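You operate a simulated robot arm through the tools that you are given. There is no shell and no other tool. Be economical: measure what you need, move in short steps, check, and stop when the job is done.

The job below is to be done with a simulated two-armed robot. You get a single attempt, and the scene is never put back.

## Task
Pick up the short purple spool with one hand, pass it to the other hand and put it on the spot under the hopper. Stack the steel box labelled "return" from the right end of the ice tank top on top of the steel box labelled "supply". Fetch the brown brush and set it in the purple tray. Any order will do. Set down upright: short purple spool.

The check looks at the end state, three seconds after you hand in, the way a careful person would. Anything else that was tipped, shoved, dropped, spilled or broken makes it a failure.

## Robot
Two 7-joint arms with two-finger grippers on one trunk, on a base that drives. Base frame: it is fixed to the floor where the robot stands at the start and does not move with it; the origin is under the middle of the robot, x ahead of it, y to its left, z up. Readings come in mm, degrees, newtons and seconds.
The left shoulder is at the start at [24, 216, 1081], the right one opposite. With the tool pointing down near the work surface each hand reaches from about 100 to 700 mm from the robot's upright axis, wherever it stands, measured 20 degrees to its own side. Places, roughly: brown brush [3000, 2500, 500]; purple tray [750, 5750, 750]; spot under the hopper (17x17 cm) [1900, 4120, 840]; steel box [1750, -500, 750]. Payload 2.2 kg a hand.
The TCP of each hand is the grasp point between the finger pads, 19 mm short of the fingertips. In the tool frame z runs along the fingers and y along their closing line. Largest opening 116 mm; the body of the gripper starts 70 mm behind the TCP.
Orientation is that of the tool frame in the base frame, as a unit quaternion [w, x, y, z]. With the fingers straight down and closing along the base's y, the tool's x points along the base's -x, its y along +y and its z along -z.

## Interface
- The arms move only by the tool nudge_tool. It takes "left_increments", "right_increments" or both (then of equal length, played together; a hand with none holds still); each is a list that holds one entry, the list of rows, each a list of 7 numbers: the shift along the tool's x, y, z in units of 30 mm (1.0 is 30 mm), then the turn, a rotation vector about the tool's x, y, z in units of 5 degrees (1.0 is 5 degrees), then the closure in counts, from 0 (fully open) to 255 (shut). In form: [[[x, y, z, rx, ry, rz, claw], ...]]. A call has 1 to 20 rows; each row shifts and turns the commanded pose from where the row before left it, along the tool's axes as they then stand. A call with a number of a shift or a turn outside -1 to 1 is refused whole. Each row takes 0.2 s and may step no farther than 50 mm and 8.6 degrees from the row before; otherwise, or with a gripper value out of range, the whole call is refused. Where a pose cannot be reached the arm comes as near as it can. A force on the tool above 40 N (or 10 N above the force at the start of the call, whichever is more), or a blocked arm, ends the call early, and 0.2 s more pass. Each finger halts on what it meets, pressing with about 38 N; the grip force reading is that of the motor and also rises with nothing between the fingers. The clock runs only during rows and for 0.2 s after the last one: add rows that do not move to give the fingers time. It gives the time, the measured TCP pose, the force on the tool (base axes), the opening and the grip force at its end, in the units of the frame above (readings bear some noise), with the torque about the TCP (base axes, N m) and any sound that the robot's microphone picked up.
- Cameras (640 x 400 px; columns grow to the right, rows downward): "scene" is now at [129.3, -1.9, 1315.3]; the picture's right is [-0.04, -1.00, 0.00], its down [0.10, -0.00, -0.99] and it looks along [0.99, -0.03, 0.10] (base axes); focal length 248 px, centre (320, 200). "left" rides on the left gripper at [69, 15, -97] in its tool frame; the picture's right is [-0.21, 0.98, 0.00], its down [-0.76, -0.17, -0.63] and it looks along [-0.62, -0.14, 0.77] (tool axes); focal length 251 px, centre (320, 200). "right" rides on the right gripper at [69, -15, -97] in its tool frame; the picture's right is [0.21, 0.98, 0.00], its down [-0.76, 0.17, -0.63] and it looks along [-0.62, 0.14, 0.77] (tool axes); focal length 251 px, centre (320, 200). There is no depth. A picture from a camera that has moved, and an enlarged one, comes with that camera's place and axes in the base frame and with its lens.
- get_image(camera): a new picture of that camera. It takes no simulated time.
- move_column(by): slides the trunk up (or, below 0, down) by that many mm; the arms and the scene camera ride with it, the base frame stays. It gives what a move gives, with no picture.
- steer(legs): drives the robot by 1 to 6 legs, each [ahead, left, turn to the left] in mm, mm and degrees, along the robot's own axes; the way and the turn of a leg run together, so that a leg with both is an arc; at most 1500 mm and 180 degrees a leg. The arms and the cameras ride along, it lands a little off, and it stops where it bumps. It gives what a move gives.
- pan_tilt(pan, tilt): turns the head with the scene camera to pan (to the left, within 80 degrees either way) and tilt (down, from -29 to 69), counted from straight ahead of the robot. It gives what a move gives.
- inspect(camera, box): a new picture of the part [left, top, right, bottom] of that camera's present view, enlarged. It takes no simulated time.
- close_job(): hands the job in; it is judged then, once.

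Go step by step. Nothing tells you exact positions but the pictures and the camera data: compare them with the known pose of the tool, close in by small moves and look again before you grip or let go. The budget is 165 turns and 138 pictures, counting those below and the enlarged ones. Unless the task says otherwise, let go and move clear before handing in, and close with one line.

The tools are called after "Call:" as name(argument=value, ...) on one line, values as JSON. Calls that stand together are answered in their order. nudge_tool: Moves the arms, as the interface text tells. Its arguments: {"type":"object","properties":{"left_increments":{"type":"array"},"right_increments":{"type":"array"}},"required":[]} The other tools are called the same way: move_column (by) slides the trunk up or down; steer (legs) drives the base; pan_tilt (pan, tilt) turns the head that bears the scene camera; get_image (camera) takes a picture; inspect (camera, box) takes an enlarged picture of a part of a camera's view; close_job () hands the job in.

At the start:

```text
time_s: 0.0
left_tool_pos: [445.8, 163.0, 1341.0]
left_ee_rot: [0.0, 0.0, 1.0, 0.0]
left_contact_force: [0.7, -0.4, -0.3]
left_torque: [0.04, 0.01, -0.03]
left_opening: 116.0
left_gripper_force: 0.0
right_tool_pos: [449.5, -149.0, 1344.7]
right_ee_rot: [0.0, 0.0, 1.0, -0.001]
right_contact_force: [-0.2, 0.2, 0.5]
right_torque: [-0.02, -0.02, 0.0]
right_opening: 116.3
right_gripper_force: 0.1
trunk travel left (down, up): [-225.0, 265.0]
robot x, y, heading: [3.5, 1.6, 0.0]
head pan, tilt: [-2.0, -6.0]
```

scene: 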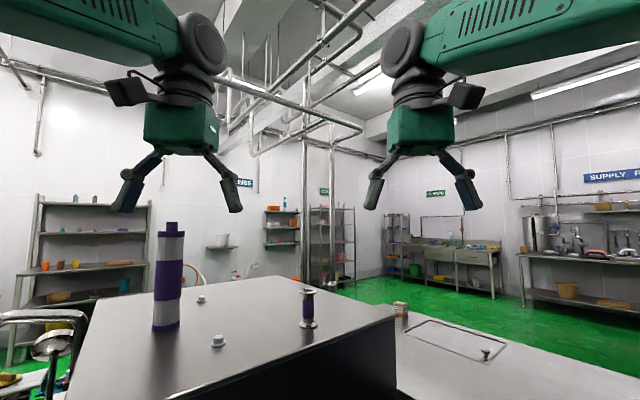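
right: 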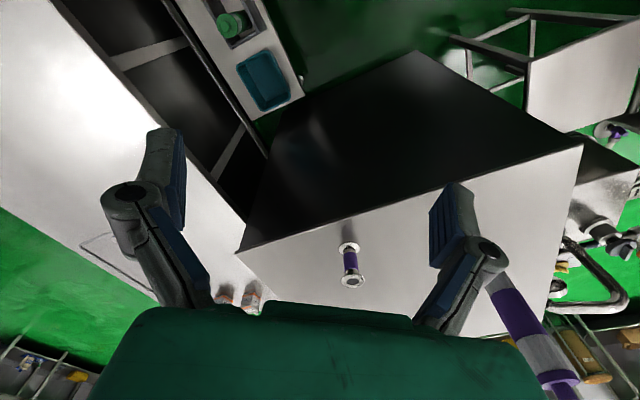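
left: 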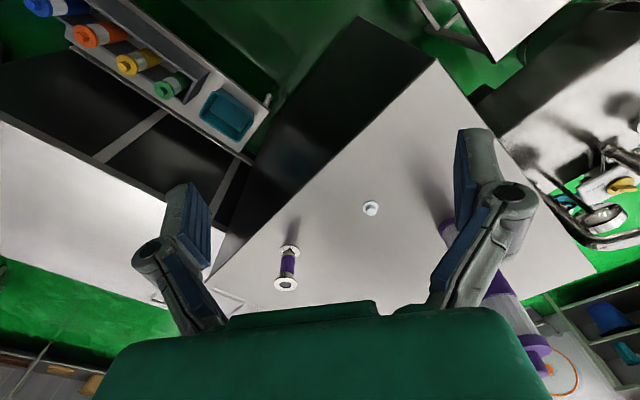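

I see a short purple spool near the middle of a table ahead of me, a tall purple roll to its left, and a white ice tank top to the right. I'll look around first.

Call:
inspect(camera="scene", box=[220, 240, 540, 400])

Call:
pan_tilt(pan=-35, tilt=25)

Call:
get_image(camera="scene")

Call:
pan_tilt(pan=40, tilt=15)

Call:
get_image(camera="scene")

```text
2.00 times, centred on (380, 320) of scene
camera zoom: at [129.3, -1.9, 1315.3], right [-0.04, -1.0, 0.0], down [0.1, 0.0, -0.99], along [0.99, -0.03, 0.1], focal length 496 px, centre (200, -40)
```

zoom: 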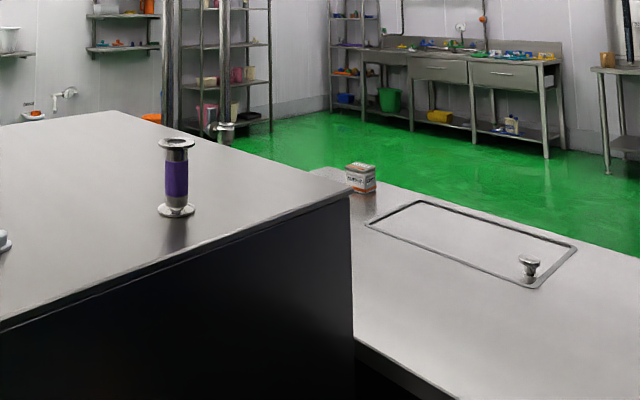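

```text
time_s: 1.0
left_tool_pos: [443.0, 163.0, 1341.4]
left_ee_rot: [0.001, 0.0, 1.0, -0.001]
left_contact_force: [0.6, 0.2, -0.1]
left_torque: [-0.01, 0.01, -0.02]
left_opening: 116.0
left_gripper_force: 0.1
right_tool_pos: [447.7, -148.9, 1345.6]
right_ee_rot: [0.0, 0.0, 1.0, 0.0]
right_contact_force: [0.0, -0.4, -0.7]
right_torque: [0.0, 0.0, -0.01]
right_opening: 116.0
right_gripper_force: 0.0
trunk travel left (down, up): [-225.0, 265.0]
robot x, y, heading: [-2.2, -2.2, -0.4]
head pan, tilt: [-35.0, 25.0]
```

```text
133 pictures are left
camera scene: at [117.9, -51.8, 1265.8], right [-0.57, -0.82, 0.0], down [-0.35, 0.24, -0.91], along [0.74, -0.52, -0.42], focal length 248 px, centre (320, 200)
```

scene: 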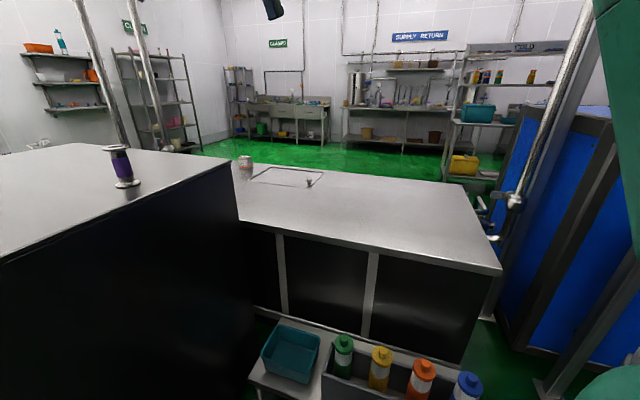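

```text
time_s: 2.5
left_tool_pos: [443.3, 161.7, 1342.6]
left_ee_rot: [0.001, 0.0, 1.0, 0.0]
left_contact_force: [-0.2, -0.2, 0.3]
left_torque: [0.01, -0.01, 0.01]
left_opening: 116.2
left_gripper_force: 0.0
right_tool_pos: [447.6, -148.1, 1345.5]
right_ee_rot: [0.002, 0.0, 1.0, 0.0]
right_contact_force: [0.1, -0.1, -0.2]
right_torque: [0.02, 0.03, -0.03]
right_opening: 116.2
right_gripper_force: 0.0
trunk travel left (down, up): [-225.0, 265.0]
robot x, y, heading: [4.6, -0.6, 0.3]
head pan, tilt: [40.0, 15.0]
```

```text
132 pictures are left
camera scene: at [113.9, 61.1, 1281.9], right [0.64, -0.77, 0.0], down [-0.2, -0.17, -0.97], along [0.74, 0.62, -0.26], focal length 248 px, centre (320, 200)
```

scene: 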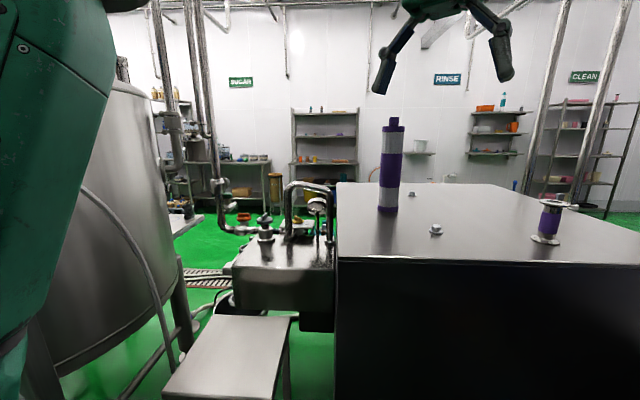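

The short spool stands at roughly [760, 6, 1072] on the high tank. Next I look closely at the box on the lower top and at the layout near me.

Call:
pan_tilt(pan=-20, tilt=15)

Call:
get_image(camera="scene")

Call:
inspect(camera="scene", box=[280, 170, 400, 245])

Call:
pan_tilt(pan=-75, tilt=20)

Call:
get_image(camera="scene")

Call:
pan_tilt(pan=78, tilt=20)

Call:
get_image(camera="scene")

Call:
pan_tilt(pan=0, tilt=60)

Call:
get_image(camera="scene")

```text
time_s: 3.8
left_tool_pos: [442.3, 162.1, 1342.3]
left_ee_rot: [0.001, 0.0, 1.0, 0.0]
left_contact_force: [-0.3, -0.5, 0.8]
left_torque: [0.05, -0.01, 0.01]
left_opening: 115.7
left_gripper_force: 0.0
right_tool_pos: [447.6, -148.9, 1346.5]
right_ee_rot: [0.0, 0.001, 1.0, -0.001]
right_contact_force: [-0.1, -0.9, -0.2]
right_torque: [-0.02, 0.01, -0.02]
right_opening: 115.9
right_gripper_force: 0.1
trunk travel left (down, up): [-225.0, 265.0]
robot x, y, heading: [-1.0, 1.7, -0.1]
head pan, tilt: [-20.0, 15.0]
```

```text
131 pictures are left
camera scene: at [130.2, -30.8, 1281.9], right [-0.34, -0.94, 0.0], down [-0.25, 0.09, -0.97], along [0.91, -0.33, -0.26], focal length 248 px, centre (320, 200)
```

scene: 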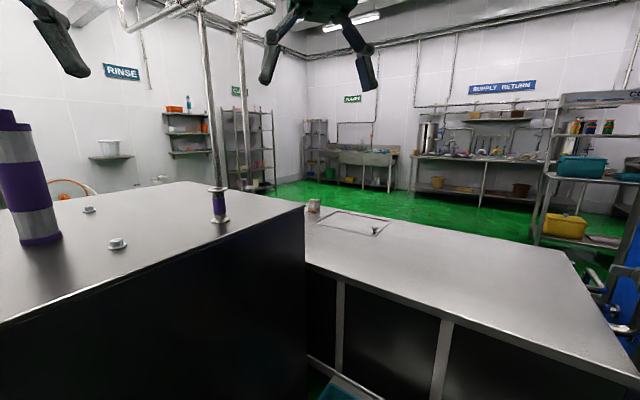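

```text
5.33 times, centred on (340, 208) of scene
camera zoom: at [130.2, -30.8, 1281.9], right [-0.34, -0.94, 0.0], down [-0.25, 0.09, -0.97], along [0.91, -0.33, -0.26], focal length 1323 px, centre (213, 160)
```

zoom: 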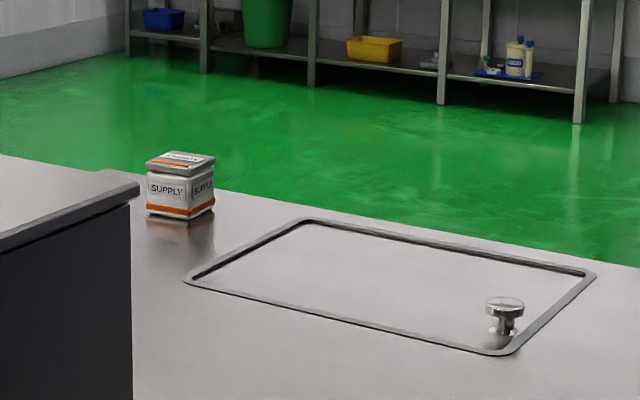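

```text
time_s: 5.0
left_tool_pos: [443.3, 161.9, 1341.4]
left_ee_rot: [0.001, 0.001, 1.0, 0.0]
left_contact_force: [-0.2, 0.4, -0.3]
left_torque: [0.02, 0.01, -0.03]
left_opening: 115.8
left_gripper_force: 0.1
right_tool_pos: [447.6, -148.3, 1345.3]
right_ee_rot: [0.001, 0.0, 1.0, 0.0]
right_contact_force: [-0.2, -0.1, -0.4]
right_torque: [0.01, 0.0, -0.02]
right_opening: 116.0
right_gripper_force: 0.1
trunk travel left (down, up): [-225.0, 265.0]
robot x, y, heading: [1.2, 2.0, 0.0]
head pan, tilt: [-75.0, 20.0]
```

```text
129 pictures are left
camera scene: at [66.5, -88.9, 1273.9], right [-0.97, -0.26, 0.0], down [-0.09, 0.33, -0.94], along [0.24, -0.91, -0.34], focal length 248 px, centre (320, 200)
```

scene: 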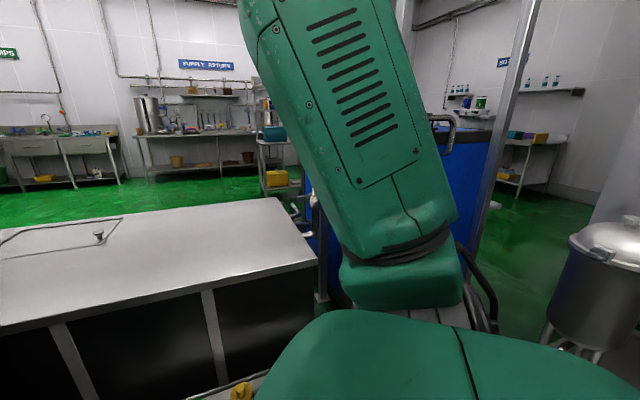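

```text
time_s: 7.4
left_tool_pos: [442.7, 161.3, 1342.1]
left_ee_rot: [0.0, 0.001, 1.0, -0.001]
left_contact_force: [0.7, 0.1, -1.0]
left_torque: [-0.01, -0.01, 0.0]
left_opening: 116.1
left_gripper_force: 0.1
right_tool_pos: [447.2, -148.3, 1345.0]
right_ee_rot: [0.001, 0.001, 1.0, 0.0]
right_contact_force: [-0.8, 0.2, 0.6]
right_torque: [0.02, 0.05, 0.01]
right_opening: 116.0
right_gripper_force: 0.2
trunk travel left (down, up): [-225.0, 265.0]
robot x, y, heading: [1.2, 0.8, -0.1]
head pan, tilt: [78.0, 20.0]
```

```text
128 pictures are left
camera scene: at [61.7, 92.3, 1273.9], right [0.98, -0.21, 0.0], down [-0.07, -0.33, -0.94], along [0.19, 0.92, -0.34], focal length 248 px, centre (320, 200)
```

scene: 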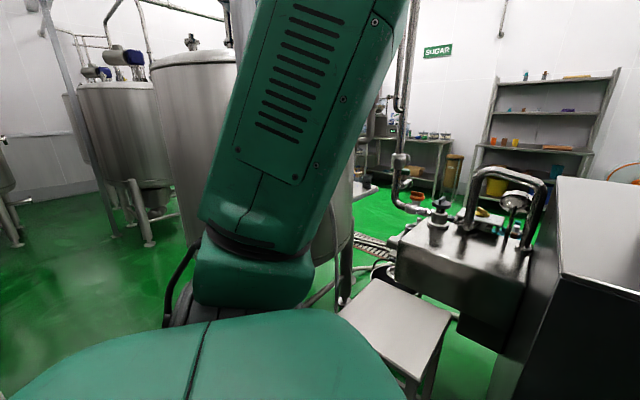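

```text
time_s: 8.9
left_tool_pos: [443.5, 162.8, 1341.4]
left_ee_rot: [0.001, 0.0, 1.0, 0.0]
left_contact_force: [-0.5, 1.0, 0.6]
left_torque: [0.02, 0.02, 0.01]
left_opening: 115.9
left_gripper_force: 0.0
right_tool_pos: [447.2, -148.3, 1346.2]
right_ee_rot: [0.001, 0.0, 1.0, 0.0]
right_contact_force: [-0.1, 0.2, 0.9]
right_torque: [0.01, -0.01, -0.02]
right_opening: 116.2
right_gripper_force: 0.0
trunk travel left (down, up): [-225.0, 265.0]
robot x, y, heading: [1.2, 0.0, 0.0]
head pan, tilt: [0.0, 60.0]
```

```text
127 pictures are left
camera scene: at [108.9, 1.1, 1215.7], right [0.0, -1.0, 0.0], down [-0.87, 0.0, -0.5], along [0.5, 0.0, -0.87], focal length 248 px, centre (320, 200)
```

scene: 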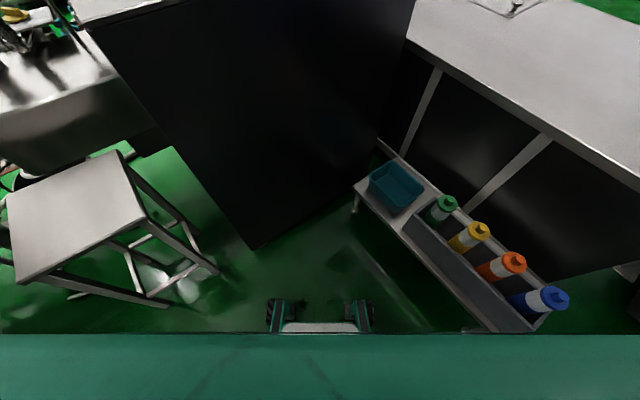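

The box at the far corner of the low top is "SUPPLY"; the "return" one must be elsewhere (perhaps hidden). I'll first edge forward to the short spool and look at it closely.

Call:
steer(legs=[[120, 0, 0]])

Call:
pan_tilt(pan=0, tilt=20)

Call:
get_image(camera="scene")

Call:
inspect(camera="scene", box=[260, 160, 380, 235])

Call:
get_image(camera="right")

```text
time_s: 10.1
left_tool_pos: [559.4, 162.9, 1341.8]
left_ee_rot: [0.001, -0.001, 1.0, 0.0]
left_contact_force: [-1.1, -0.8, 0.0]
left_torque: [-0.01, 0.05, -0.01]
left_opening: 116.0
left_gripper_force: 0.1
right_tool_pos: [565.3, -148.2, 1345.8]
right_ee_rot: [0.001, 0.001, 1.0, 0.0]
right_contact_force: [1.0, 0.6, 0.6]
right_torque: [0.0, 0.02, 0.01]
right_opening: 116.1
right_gripper_force: 0.2
trunk travel left (down, up): [-225.0, 265.0]
robot x, y, heading: [118.1, -1.6, 0.1]
head pan, tilt: [0.0, 60.0]
```

```text
time_s: 11.2
left_tool_pos: [558.0, 162.6, 1342.5]
left_ee_rot: [0.002, -0.001, 1.0, 0.0]
left_contact_force: [0.0, 0.4, 0.5]
left_torque: [0.01, 0.04, -0.01]
left_opening: 116.1
left_gripper_force: 0.0
right_tool_pos: [562.4, -147.9, 1345.8]
right_ee_rot: [0.002, 0.001, 1.0, 0.0]
right_contact_force: [0.8, -1.0, -0.2]
right_torque: [0.02, 0.02, 0.02]
right_opening: 115.9
right_gripper_force: 0.0
trunk travel left (down, up): [-225.0, 265.0]
robot x, y, heading: [115.4, -4.3, 0.0]
head pan, tilt: [0.0, 20.0]
```

```text
126 pictures are left
camera scene: at [252.6, 1.2, 1273.7], right [0.0, -1.0, 0.0], down [-0.35, 0.0, -0.94], along [0.94, 0.0, -0.35], focal length 248 px, centre (320, 200)
```

scene: 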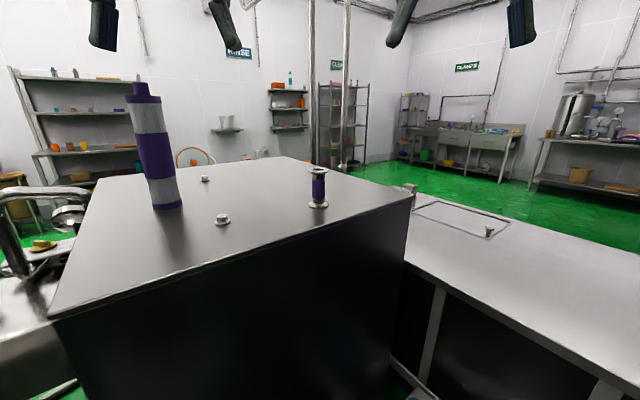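

```text
5.33 times, centred on (320, 198) of scene
camera zoom: at [252.6, 1.2, 1273.7], right [0.0, -1.0, 0.0], down [-0.35, 0.0, -0.94], along [0.94, 0.0, -0.35], focal length 1323 px, centre (320, 213)
```

zoom: 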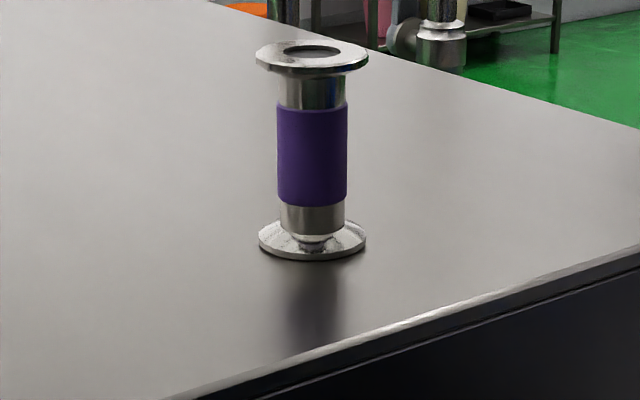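

```text
124 pictures are left
camera right: at [494.6, -163.1, 1442.2], right [-0.21, 0.98, 0.0], down [0.75, 0.17, 0.63], along [0.62, 0.14, -0.77], focal length 251 px, centre (320, 200)
```

right: 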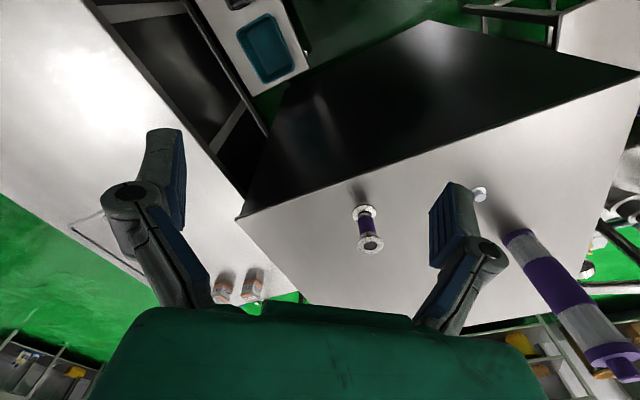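

The right-hand camera shows two boxes side by side behind the tall tank. The short spool is near [810, 4], base at z≈1055, about 87 mm tall. I'll take it by its top rim with the right hand from above, and pass it to the left hand in the air.

Call:
inspect(camera="right", box=[190, 255, 290, 318])

Call:
steer(legs=[[60, 0, 0]])

Call:
nudge_tool(right_increments=[[[-0.9, 0.75, 0.2, 0, 0, 0, 0], [-0.9, 0.75, 0.2, 0, 0, 0, 0], [-0.9, 0.75, 0.2, 0, 0, 0, 0], [-0.9, 0.75, 0.2, 0, 0, 0, 0], [-0.9, 0.75, 0.2, 0, 0, 0, 0], [-0.7, 0.65, 0.2, 0, 0, 0, 0], [0, 0, 0, 0, 0, 0, 0]]])

Call:
get_image(camera="right")

Call:
get_image(camera="scene")

```text
6.35 times, centred on (240, 286) of right
camera zoom: at [494.6, -163.1, 1442.2], right [-0.21, 0.98, 0.0], down [0.75, 0.17, 0.63], along [0.62, 0.14, -0.77], focal length 1596 px, centre (828, -349)
```

zoom: 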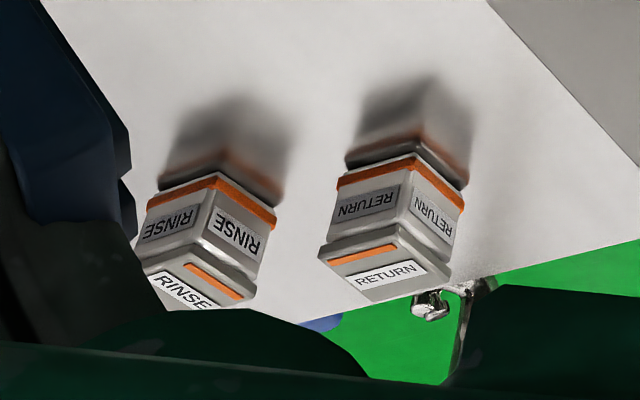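

```text
time_s: 12.2
left_tool_pos: [619.1, 161.8, 1341.7]
left_ee_rot: [0.002, -0.001, 1.0, 0.0]
left_contact_force: [0.4, -0.2, 0.3]
left_torque: [0.01, 0.04, 0.01]
left_opening: 116.3
left_gripper_force: 0.0
right_tool_pos: [623.0, -147.9, 1347.1]
right_ee_rot: [0.002, 0.0, 1.0, 0.0]
right_contact_force: [-0.2, 0.4, -0.4]
right_torque: [-0.01, 0.02, 0.04]
right_opening: 115.9
right_gripper_force: 0.1
trunk travel left (down, up): [-225.0, 265.0]
robot x, y, heading: [178.2, -1.0, 0.2]
head pan, tilt: [0.0, 20.0]
```

```text
time_s: 13.8
left_tool_pos: [617.3, 162.8, 1344.0]
left_ee_rot: [0.003, -0.002, 1.0, -0.001]
left_contact_force: [-0.6, 0.1, -0.4]
left_torque: [0.01, -0.01, 0.01]
left_opening: 115.6
left_gripper_force: 0.0
right_tool_pos: [694.2, -90.0, 1321.5]
right_ee_rot: [0.003, 0.0, 1.0, 0.0]
right_contact_force: [0.4, 0.3, 0.5]
right_torque: [-0.03, 0.01, -0.02]
right_opening: 115.8
right_gripper_force: 0.0
right hand out of reach, approached as far as the arm can: row 3, 4, 5, 6
trunk travel left (down, up): [-225.0, 265.0]
robot x, y, heading: [179.2, -0.7, 0.2]
head pan, tilt: [0.0, 20.0]
```

```text
122 pictures are left
camera right: at [625.9, -104.8, 1416.2], right [-0.22, 0.98, 0.0], down [0.75, 0.17, 0.64], along [0.62, 0.14, -0.77], focal length 251 px, centre (320, 200)
```

right: 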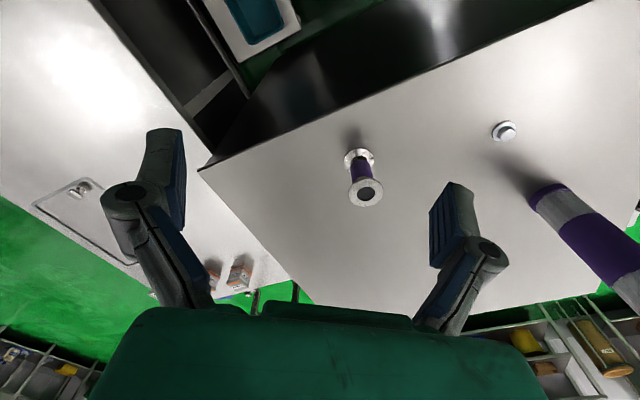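

```text
121 pictures are left
camera scene: at [313.3, 3.0, 1273.7], right [0.0, -1.0, 0.0], down [-0.34, 0.0, -0.94], along [0.94, 0.0, -0.34], focal length 248 px, centre (320, 200)
```

scene: 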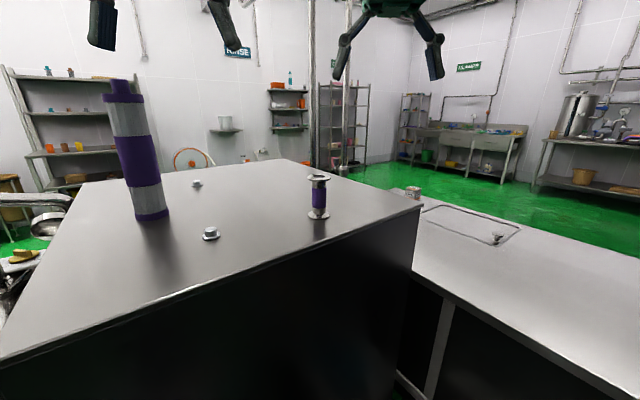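

Three boxes stand in a row near the far edge: SUPPLY, RINSE, RETURN (RETURN at the +y end). The right arm is at its reach limit at this height, so I'll raise the trunk and lower the hand.

Call:
move_column(by=150)

Call:
nudge_tool(right_increments=[[[0, 0, 1, 0, 0, 0, 0], [0, 0, 1, 0, 0, 0, 0], [0, 0, 1, 0, 0, 0, 0], [-0.8, 0.6, 1, 0, 0, 0, 0], [-0.8, 0.6, 1, 0, 0, 0, 0], [-0.8, 0.6, 0.8, 0, 0, 0, 0], [-0.8, 0.6, 0.8, 0, 0, 0, 0], [-0.6, 0.6, 0, 0, 0, 0, 0], [0, 0, 0, 0, 0, 0, 0]]])

Call:
get_image(camera="right")

Call:
get_image(camera="scene")

```text
time_s: 15.5
left_tool_pos: [618.6, 162.1, 1492.7]
left_ee_rot: [0.003, -0.001, 1.0, -0.001]
left_contact_force: [-0.1, 0.4, 0.2]
left_torque: [-0.02, 0.0, 0.02]
left_opening: 115.8
left_gripper_force: 0.0
right_tool_pos: [695.9, -91.0, 1470.5]
right_ee_rot: [0.003, 0.0, 1.0, 0.001]
right_contact_force: [-1.0, -0.5, -0.1]
right_torque: [0.0, 0.0, 0.02]
right_opening: 116.3
right_gripper_force: 0.0
trunk travel left (down, up): [-375.0, 115.0]
robot x, y, heading: [177.1, 3.4, 0.2]
head pan, tilt: [0.0, 20.0]
```

```text
time_s: 17.5
left_tool_pos: [614.4, 163.5, 1493.8]
left_ee_rot: [0.004, -0.001, 1.0, -0.001]
left_contact_force: [0.6, 0.8, -0.2]
left_torque: [-0.03, -0.06, 0.03]
left_opening: 116.1
left_gripper_force: 0.1
right_tool_pos: [795.7, -3.7, 1270.2]
right_ee_rot: [0.003, 0.0, 1.0, -0.001]
right_contact_force: [-0.1, -0.5, -0.2]
right_torque: [0.0, -0.02, 0.0]
right_opening: 116.1
right_gripper_force: 0.0
right hand out of reach, approached as far as the arm can: row 8
trunk travel left (down, up): [-375.0, 115.0]
robot x, y, heading: [177.6, 1.1, 0.4]
head pan, tilt: [0.0, 20.0]
```

```text
120 pictures are left
camera right: at [727.4, -18.8, 1365.7], right [-0.22, 0.98, 0.0], down [0.75, 0.17, 0.64], along [0.62, 0.14, -0.77], focal length 251 px, centre (320, 200)
```

right: 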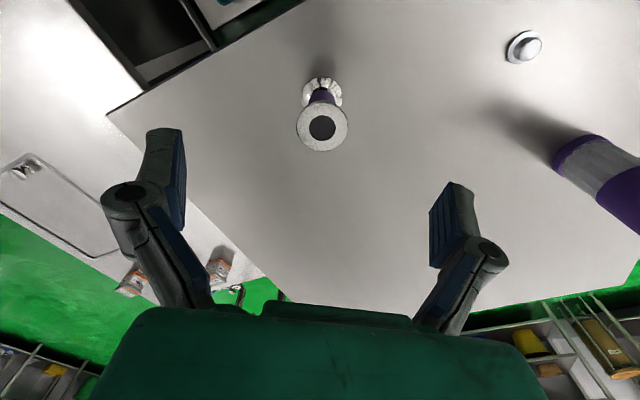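

```text
119 pictures are left
camera scene: at [312.1, 3.0, 1424.0], right [0.0, -1.0, 0.0], down [-0.34, 0.0, -0.94], along [0.94, 0.0, -0.34], focal length 248 px, centre (320, 200)
```

scene: 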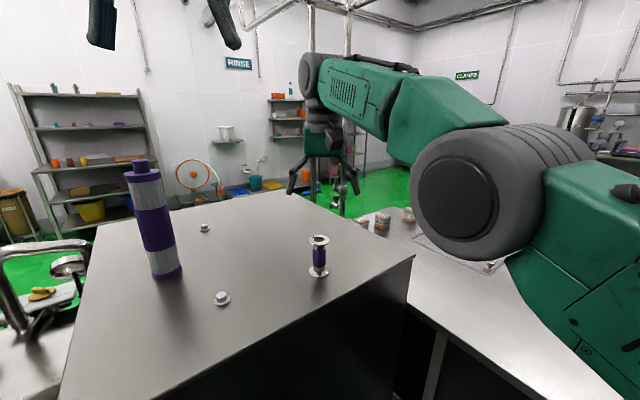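

Spool measured at about [817, 4]. I lower the hand toward 1185 and shift onto its axis.

Call:
nudge_tool(right_increments=[[[0, 0, 0.9, 0, 0, 0, 0], [0, 0, 0.9, 0, 0, 0, 0], [-0.4, 0.2, 0.5, 0, 0, 0, 0], [-0.3, 0.06, 0.3, 0, 0, 0, 0], [0, 0, 0, 0, 0, 0, 0], [0, 0, 0, 0, 0, 0, 0]]])

Call:
get_image(camera="right")

Call:
inspect(camera="scene", box=[240, 150, 400, 300])

```text
time_s: 18.9
left_tool_pos: [618.6, 163.0, 1492.4]
left_ee_rot: [0.001, 0.0, 1.0, -0.001]
left_contact_force: [-0.1, 0.6, -0.4]
left_torque: [-0.01, 0.0, -0.03]
left_opening: 116.0
left_gripper_force: 0.1
right_tool_pos: [817.8, 4.3, 1190.0]
right_ee_rot: [0.002, -0.001, 1.0, 0.0]
right_contact_force: [0.3, -0.1, -0.7]
right_torque: [0.01, 0.01, -0.04]
right_opening: 116.2
right_gripper_force: 0.1
trunk travel left (down, up): [-375.0, 115.0]
robot x, y, heading: [175.8, -0.7, 0.2]
head pan, tilt: [0.0, 20.0]
```

```text
118 pictures are left
camera right: at [750.1, -11.1, 1285.9], right [-0.22, 0.98, 0.0], down [0.75, 0.17, 0.64], along [0.62, 0.14, -0.77], focal length 251 px, centre (320, 200)
```

right: 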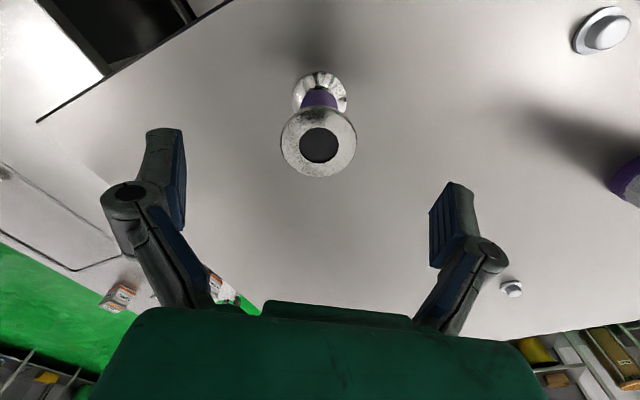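

```text
2.67 times, centred on (320, 225) of scene
camera zoom: at [315.4, 2.9, 1423.5], right [0.0, -1.0, 0.0], down [-0.35, 0.0, -0.94], along [0.94, 0.0, -0.35], focal length 661 px, centre (320, 133)
```

zoom: 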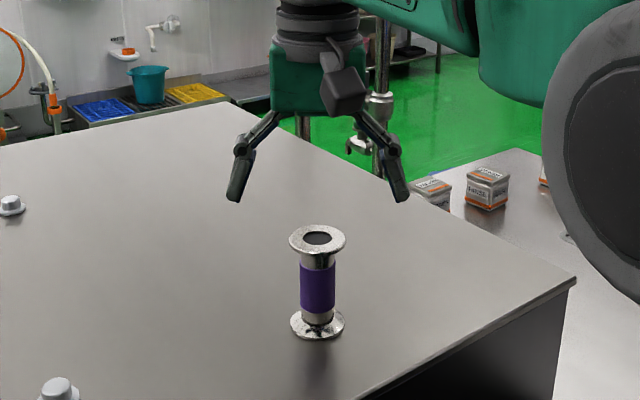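

The hand is centred over the spool. I descend 50 mm and close on the top rim.

Call:
nudge_tool(right_increments=[[[0, 0, 0.8, 0, 0, 0, 0], [-0.03, 0, 0.87, 0, 0, 0, 0], [0, 0, 0, 0, 0, 0, 0], [0, 0, 0, 0, 0, 0, 120], [0, 0, 0, 0, 0, 0, 150], [0, 0, 0, 0, 0, 0, 200], [0, 0, 0, 0, 0, 0, 255], [0, 0, 0, 0, 0, 0, 255]]])

Call:
inspect(camera="scene", box=[240, 150, 400, 300])

```text
time_s: 20.7
left_tool_pos: [617.8, 164.0, 1493.1]
left_ee_rot: [0.002, 0.0, 1.0, 0.0]
left_contact_force: [-0.5, 0.7, 0.2]
left_torque: [-0.01, 0.0, -0.01]
left_opening: 115.9
left_gripper_force: 0.1
right_tool_pos: [819.9, 3.5, 1138.9]
right_ee_rot: [0.003, 0.0, 1.0, 0.0]
right_contact_force: [-0.4, 0.6, 2.6]
right_torque: [-0.05, -0.03, 0.03]
right_opening: 44.9
right_gripper_force: 37.9
trunk travel left (down, up): [-375.0, 115.0]
robot x, y, heading: [177.1, -0.1, 0.4]
head pan, tilt: [0.0, 20.0]
```

```text
2.67 times, centred on (320, 225) of scene
camera zoom: at [314.9, 3.2, 1423.6], right [0.0, -1.0, 0.0], down [-0.35, 0.0, -0.94], along [0.94, 0.0, -0.35], focal length 661 px, centre (320, 133)
```

zoom: 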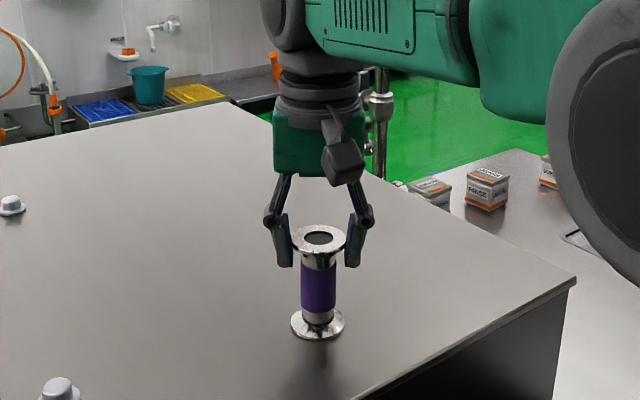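

Rim gripped (45 mm). I lift and draw back a little, then check.

Call:
nudge_tool(right_increments=[[[0, 0, -0.5, 0, 0, 0, 255], [0, 0, -0.7, 0, 0, 0, 255], [0.2, 0, -0.8, 0, 0, 0, 255], [0.5, 0, -0.9, 0, 0, 0, 255], [0.8, 0, -0.9, 0, 0, 0, 255], [0.8, 0, -0.9, 0, 0, 0, 255], [0.8, 0, -0.9, 0, 0, 0, 255], [0.8, 0, -0.3, 0, 0, 0, 255], [0.8, 0, 0, 0, 0, 0, 255], [0.8, 0, 0, 0, 0, 0, 255], [0, 0, 0, 0, 0, 0, 255]]])

Call:
get_image(camera="scene")

```text
time_s: 22.3
left_tool_pos: [613.6, 164.4, 1493.9]
left_ee_rot: [0.003, 0.0, 1.0, -0.001]
left_contact_force: [-0.6, 0.3, 0.7]
left_torque: [0.02, -0.01, 0.0]
left_opening: 116.0
left_gripper_force: 0.1
right_tool_pos: [739.4, -13.1, 1196.0]
right_ee_rot: [-0.101, 0.017, 0.995, 0.009]
right_contact_force: [-0.4, 0.5, -0.4]
right_torque: [0.0, -0.03, -0.01]
right_opening: 0.1
right_gripper_force: 28.2
trunk travel left (down, up): [-375.0, 115.0]
robot x, y, heading: [176.0, 1.1, 0.0]
head pan, tilt: [0.0, 20.0]
stopped in row 7 (right hand): the arm was blocked; the commanded pose is now the measured one
```

```text
115 pictures are left
camera scene: at [314.8, 3.1, 1423.6], right [0.0, -1.0, 0.0], down [-0.35, 0.0, -0.94], along [0.94, 0.0, -0.35], focal length 248 px, centre (320, 200)
```

scene: 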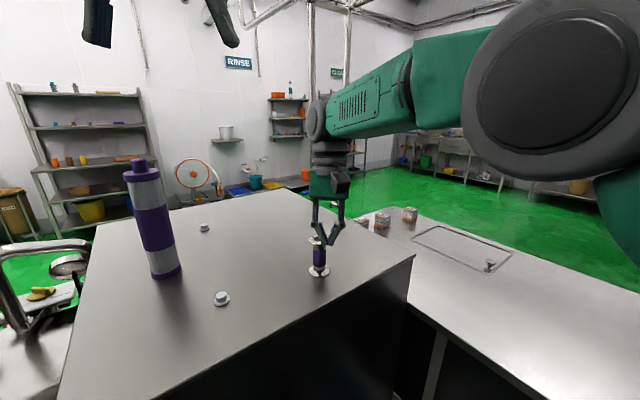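

The rim slipped out of the fingers and the arm got blocked partway; I look closely at the spool and arm.

Call:
inspect(camera="scene", box=[260, 150, 400, 300])

Call:
get_image(camera="right")

```text
2.67 times, centred on (330, 225) of scene
camera zoom: at [314.8, 3.1, 1423.6], right [0.0, -1.0, 0.0], down [-0.35, 0.0, -0.94], along [0.94, 0.0, -0.35], focal length 661 px, centre (293, 133)
```

zoom: 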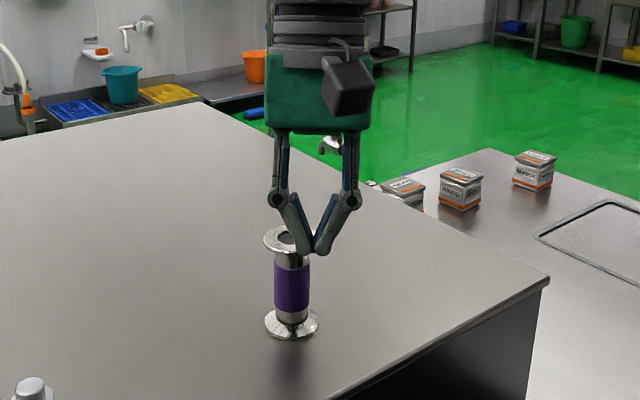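

```text
113 pictures are left
camera right: at [692.0, -27.5, 1303.4], right [-0.17, 0.98, 0.06], down [0.87, 0.13, 0.47], along [0.46, 0.13, -0.88], focal length 251 px, centre (320, 200)
```

right: 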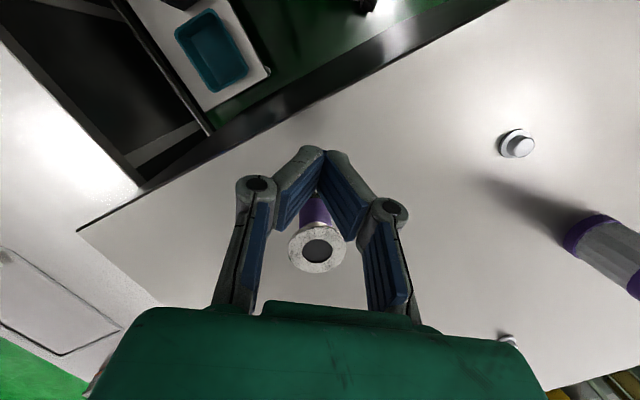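

The spool is still upright in its place; the hand slid off the rim and the elbow seems to have run against the trunk/head while drawing back. I'll move the right hand out to the side and up, level it, then use a horizontal grip on the spool's shaft instead.

Call:
nudge_tool(right_increments=[[[0, -0.5, -0.6, 0, -0.4, 0, 255], [0, -0.8, -0.6, 0, -0.5, -0.1, 255], [0, -0.8, -0.6, 0.1, -0.5, -0.1, 255], [0, -0.8, -0.4, 0.1, -0.5, -0.1, 255], [0, -0.8, -0.4, 0, -0.4, -0.1, 200], [0, -0.8, 0, 0, 0, 0, 100], [0, -0.8, 0, 0, 0, 0, 0], [0, 0, 0, 0, 0, 0, 0], [0, 0, 0, 0, 0, 0, 0]]])

Call:
get_image(camera="scene")

```text
time_s: 24.3
left_tool_pos: [613.3, 162.9, 1492.3]
left_ee_rot: [0.003, -0.001, 1.0, 0.0]
left_contact_force: [-0.3, -1.0, -0.2]
left_torque: [0.02, 0.03, 0.0]
left_opening: 115.9
left_gripper_force: 0.2
right_tool_pos: [745.3, -170.1, 1271.3]
right_ee_rot: [0.002, -0.004, 1.0, -0.001]
right_contact_force: [0.0, 0.0, 0.9]
right_torque: [0.02, -0.03, 0.02]
right_opening: 115.9
right_gripper_force: 0.0
trunk travel left (down, up): [-375.0, 115.0]
robot x, y, heading: [177.9, 2.7, 0.2]
head pan, tilt: [0.0, 20.0]
```

```text
112 pictures are left
camera scene: at [314.3, 1.6, 1423.6], right [0.0, -1.0, 0.0], down [-0.35, 0.0, -0.94], along [0.94, 0.0, -0.35], focal length 248 px, centre (320, 200)
```

scene: 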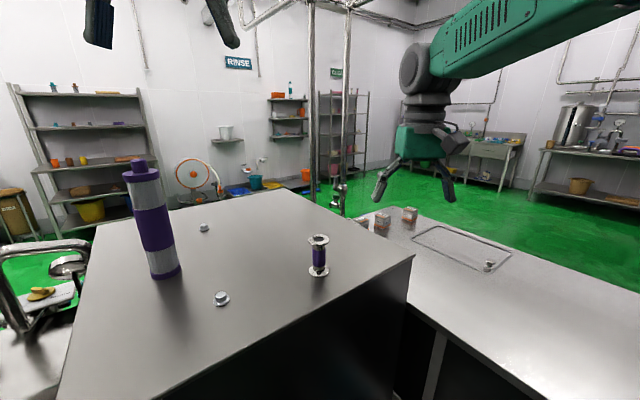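

Clear. Now I yaw the right hand 90° so that its camera will sit on top when tilted level.

Call:
nudge_tool(right_increments=[[[0, 0, 0, 0, 0, 1, 0], [0, 0, 0, 0, 0, 1, 0], [0, 0, 0, 0, 0, 1, 0], [0, 0, 0, 0, 0, 1, 0], [0, 0, 0, 0, 0, 1, 0], [0, 0, 0, 0, 0, 1, 0], [0, 0, 0, 0, 0, 1, 0], [0, 0, 0, 0, 0, 1, 0], [0, 0, 0, 0, 0, 1, 0], [0, 0, 0, 0, 0, 1, 0], [0, 0, 0, 0, 0, 1, 0], [0, 0, 0, 0, 0, 1, 0], [0, 0, 0, 0, 0, 1, 0], [0, 0, 0, 0, 0, 1, 0], [0, 0, 0, 0, 0, 1, 0], [0, 0, 0, 0, 0, 1, 0], [0, 0, 0, 0, 0, 1, 0], [0, 0, 0, 0, 0, 1, 0], [0, 0, 0, 0, 0, 0, 0]]])

Call:
nudge_tool(right_increments=[[[0, 0, 0, 0, 1, 0, 0], [0, 0, 0, 0, 1, 0, 0], [0, 0, 0, 0, 1, 0, 0], [0, 0, 0, 0, 1, 0, 0], [0, 0, 0, 0, 1, 0, 0], [0, 0, 0, 0, 1, 0, 0], [0, 0, 0, 0, 1, 0, 0], [0, 0, 0, 0, 1, 0, 0], [0, 0, 0, 0, 1, 0, 0], [0, 0, 0, 0, 1, 0, 0], [0, 0, 0, 0, 1, 0, 0], [0, 0, 0, 0, 1, 0, 0], [0, 0, 0, 0, 1, 0, 0], [0, 0, 0, 0, 1, 0, 0], [0, 0, 0, 0, 1, 0, 0], [0, 0, 0, 0, 1, 0, 0], [0, 0, 0, 0, 1, 0, 0], [0, 0, 0, 0, 0, 0, 0]]])

Call:
get_image(camera="scene")

Call:
get_image(camera="right")

```text
time_s: 28.3
left_tool_pos: [614.7, 162.8, 1492.9]
left_ee_rot: [0.003, -0.001, 1.0, 0.0]
left_contact_force: [0.1, -0.2, -0.4]
left_torque: [0.0, 0.0, -0.01]
left_opening: 115.8
left_gripper_force: 0.0
right_tool_pos: [746.0, -171.3, 1274.2]
right_ee_rot: [0.002, 0.705, 0.71, 0.001]
right_contact_force: [0.0, -0.1, 0.6]
right_torque: [0.0, 0.03, -0.01]
right_opening: 116.0
right_gripper_force: 0.1
trunk travel left (down, up): [-375.0, 115.0]
robot x, y, heading: [179.5, 2.8, 0.1]
head pan, tilt: [0.0, 20.0]
```

```text
time_s: 32.1
left_tool_pos: [613.6, 159.9, 1493.3]
left_ee_rot: [0.002, 0.0, 1.0, -0.001]
left_contact_force: [0.6, -0.8, -0.2]
left_torque: [-0.03, 0.01, 0.01]
left_opening: 116.0
left_gripper_force: 0.0
right_tool_pos: [747.6, -170.5, 1273.4]
right_ee_rot: [-0.479, 0.518, 0.525, 0.476]
right_contact_force: [-0.2, 0.3, 0.2]
right_torque: [0.01, 0.02, 0.02]
right_opening: 116.0
right_gripper_force: 0.0
trunk travel left (down, up): [-375.0, 115.0]
robot x, y, heading: [176.8, -2.1, 0.0]
head pan, tilt: [0.0, 20.0]
```

```text
111 pictures are left
camera scene: at [314.3, -1.1, 1423.7], right [0.0, -1.0, 0.0], down [-0.35, 0.0, -0.94], along [0.94, 0.0, -0.35], focal length 248 px, centre (320, 200)
```

scene: 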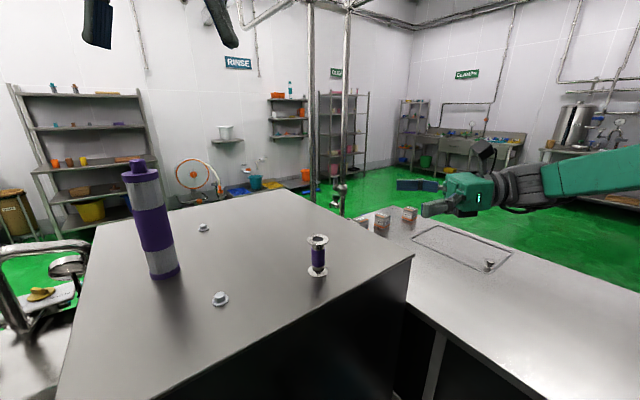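

```text
110 pictures are left
camera right: at [732.7, -261.7, 1350.1], right [0.98, 0.03, 0.22], down [0.17, -0.69, -0.7], along [0.13, 0.72, -0.68], focal length 251 px, centre (320, 200)
```

right: 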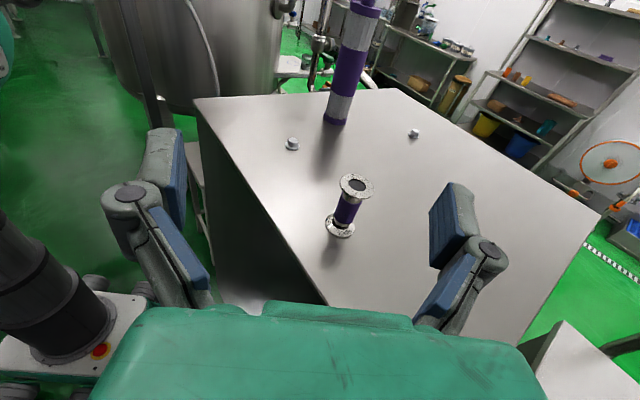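

The level posture works. I go down to shaft height and stop short of the spool to check alignment.

Call:
nudge_tool(right_increments=[[[-1, 0.5, 0, 0, 0, 0, 0], [-1, 0.5, 0, 0, 0, 0, 0], [-1, 0.5, 0.3, 0, 0, 0, 0], [-1, 0.5, 0.6, 0, 0, 0, 0], [-0.9, 0.5, 0.7, 0, 0, 0, 0], [0, 0, 0.6, 0, 0, 0, 0], [0, 0, 0, 0, 0, 0, 0], [0, 0, 0, 0, 0, 0, 0]]])

Call:
get_image(camera="right")

Call:
inspect(camera="scene", box=[260, 200, 440, 312])

```text
time_s: 33.9
left_tool_pos: [615.0, 160.8, 1495.3]
left_ee_rot: [0.003, -0.001, 1.0, 0.0]
left_contact_force: [0.1, -1.1, 0.4]
left_torque: [0.01, -0.02, 0.0]
left_opening: 116.1
left_gripper_force: 0.0
right_tool_pos: [822.0, -117.4, 1120.7]
right_ee_rot: [-0.479, 0.518, 0.524, 0.477]
right_contact_force: [0.0, 0.1, 0.6]
right_torque: [0.01, 0.0, 0.02]
right_opening: 116.1
right_gripper_force: 0.1
trunk travel left (down, up): [-375.0, 115.0]
robot x, y, heading: [178.0, 1.4, 0.1]
head pan, tilt: [0.0, 20.0]
```

```text
109 pictures are left
camera right: at [807.4, -206.9, 1197.1], right [0.98, 0.03, 0.22], down [0.17, -0.69, -0.7], along [0.13, 0.72, -0.68], focal length 251 px, centre (320, 200)
```

right: 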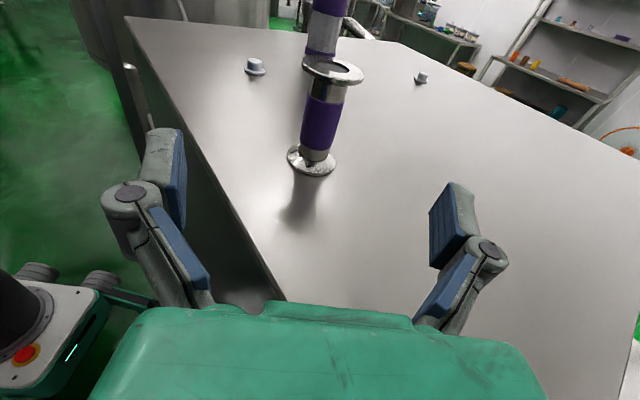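

```text
3.56 times, centred on (350, 256) of scene
camera zoom: at [315.6, -0.5, 1423.5], right [0.0, -1.0, 0.0], down [-0.35, 0.0, -0.94], along [0.94, 0.0, -0.35], focal length 882 px, centre (213, 1)
```

zoom: 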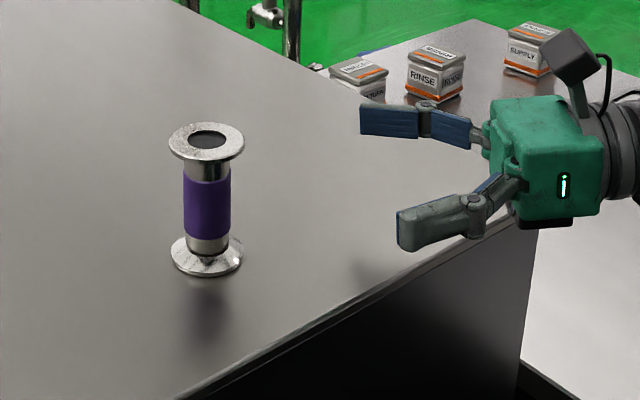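

Aligned within a few mm. Moving along the fingers 121 mm brings the pads onto the upper shaft at z≈1110.

Call:
nudge_tool(right_increments=[[[0, 0.03, 0.8, 0, 0, 0, 0], [0, 0.03, 0.8, 0, 0, 0, 0], [0, 0, 0.8, 0, 0, 0, 0], [0, 0, 0.8, 0, 0, 0, 0], [0, 0, 0.8, 0, 0, 0, 0], [0, 0, 0, 0, 0, 0, 0], [0, 0, 0, 0, 0, 0, 0]]])

Call:
get_image(camera="right")

Call:
inspect(camera="scene", box=[260, 200, 420, 300])

```text
time_s: 35.5
left_tool_pos: [614.6, 161.5, 1494.9]
left_ee_rot: [0.003, -0.001, 1.0, 0.0]
left_contact_force: [-1.0, 0.0, -0.7]
left_torque: [-0.03, 0.02, 0.0]
left_opening: 116.1
left_gripper_force: 0.0
right_tool_pos: [821.6, 1.9, 1110.0]
right_ee_rot: [-0.478, 0.519, 0.524, 0.477]
right_contact_force: [0.2, -0.2, -0.3]
right_torque: [0.03, -0.01, -0.03]
right_opening: 115.9
right_gripper_force: 0.1
trunk travel left (down, up): [-375.0, 115.0]
robot x, y, heading: [176.6, 1.8, -0.4]
head pan, tilt: [0.0, 20.0]
```

```text
107 pictures are left
camera right: at [807.9, -89.1, 1186.3], right [0.98, 0.03, 0.22], down [0.17, -0.7, -0.7], along [0.13, 0.72, -0.68], focal length 251 px, centre (320, 200)
```

right: 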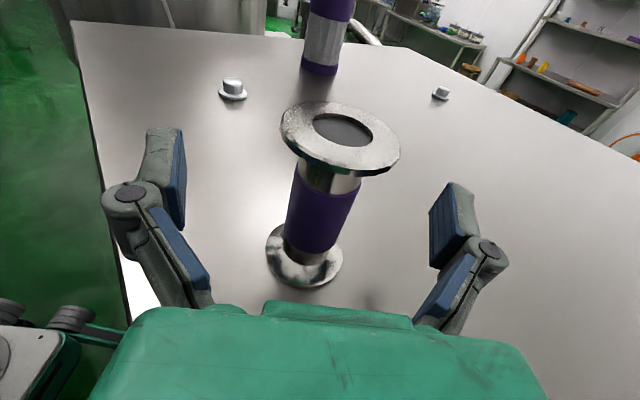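

```text
4.00 times, centred on (340, 250) of scene
camera zoom: at [315.1, 0.6, 1423.6], right [0.0, -1.0, 0.0], down [-0.35, 0.0, -0.94], along [0.94, 0.0, -0.35], focal length 992 px, centre (240, 0)
```

zoom: 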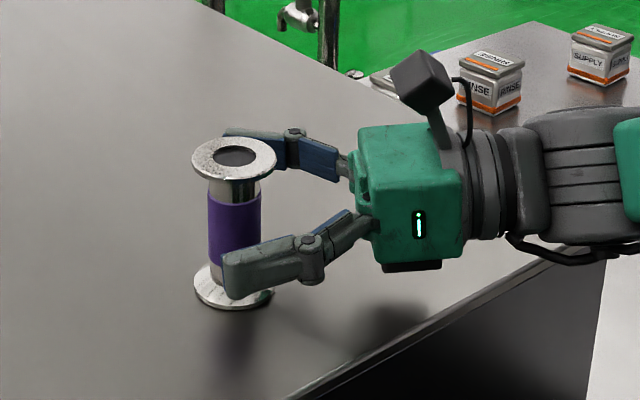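

The shaft is between the pads, centred; closing.

Call:
nudge_tool(right_increments=[[[0, 0.1, 0, 0, 0, 0, 0], [0, 0, 0, 0, 0, 0, 130], [0, 0, 0, 0, 0, 0, 170], [0, 0, 0, 0, 0, 0, 210], [0, 0, 0, 0, 0, 0, 255], [0, 0, 0, 0, 0, 0, 255], [0, 0, 0, 0, 0, 0, 255]]])

Call:
nudge_tool(right_increments=[[[0.3, 0, 0, 0, 0, 0, 255], [0.5, 0, 0, 0, 0, 0, 255], [0.7, 0, 0, 0, 0, 0, 255], [0, 0, 0, 0, 0, 0, 255]]])

Call:
inspect(camera="scene", box=[260, 200, 420, 300])

```text
time_s: 37.1
left_tool_pos: [613.7, 162.1, 1493.4]
left_ee_rot: [0.003, -0.001, 1.0, 0.001]
left_contact_force: [0.6, 0.0, 0.2]
left_torque: [-0.01, 0.0, -0.02]
left_opening: 116.1
left_gripper_force: 0.1
right_tool_pos: [825.0, 1.9, 1109.3]
right_ee_rot: [-0.478, 0.519, 0.524, 0.477]
right_contact_force: [-1.0, -0.3, 1.0]
right_torque: [-0.09, 0.14, -0.05]
right_opening: 24.2
right_gripper_force: 38.0
trunk travel left (down, up): [-375.0, 115.0]
robot x, y, heading: [177.5, -0.7, 0.3]
head pan, tilt: [0.0, 20.0]
```

```text
time_s: 38.1
left_tool_pos: [614.4, 161.8, 1493.2]
left_ee_rot: [0.003, -0.002, 1.0, 0.0]
left_contact_force: [0.9, 0.3, -0.4]
left_torque: [-0.02, 0.0, 0.01]
left_opening: 115.9
left_gripper_force: 0.1
right_tool_pos: [825.9, 5.8, 1152.8]
right_ee_rot: [-0.478, 0.519, 0.525, 0.476]
right_contact_force: [-0.4, -0.5, -1.9]
right_torque: [-0.02, 0.0, -0.01]
right_opening: 23.6
right_gripper_force: 38.0
trunk travel left (down, up): [-375.0, 115.0]
robot x, y, heading: [176.2, 0.2, -0.1]
head pan, tilt: [0.0, 20.0]
```

```text
4.00 times, centred on (340, 250) of scene
camera zoom: at [315.9, 0.8, 1423.4], right [0.0, -1.0, 0.0], down [-0.35, 0.0, -0.94], along [0.94, 0.0, -0.35], focal length 992 px, centre (240, 0)
```

zoom: 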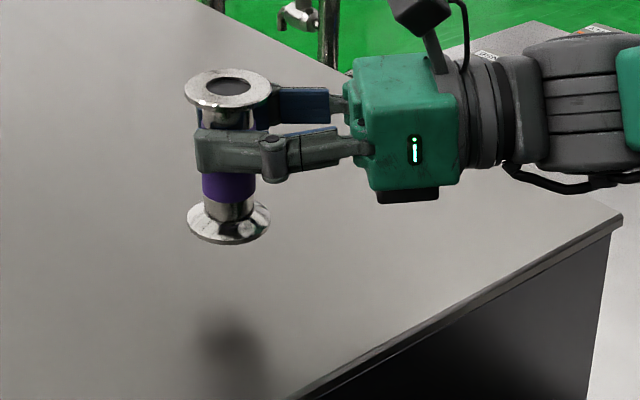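

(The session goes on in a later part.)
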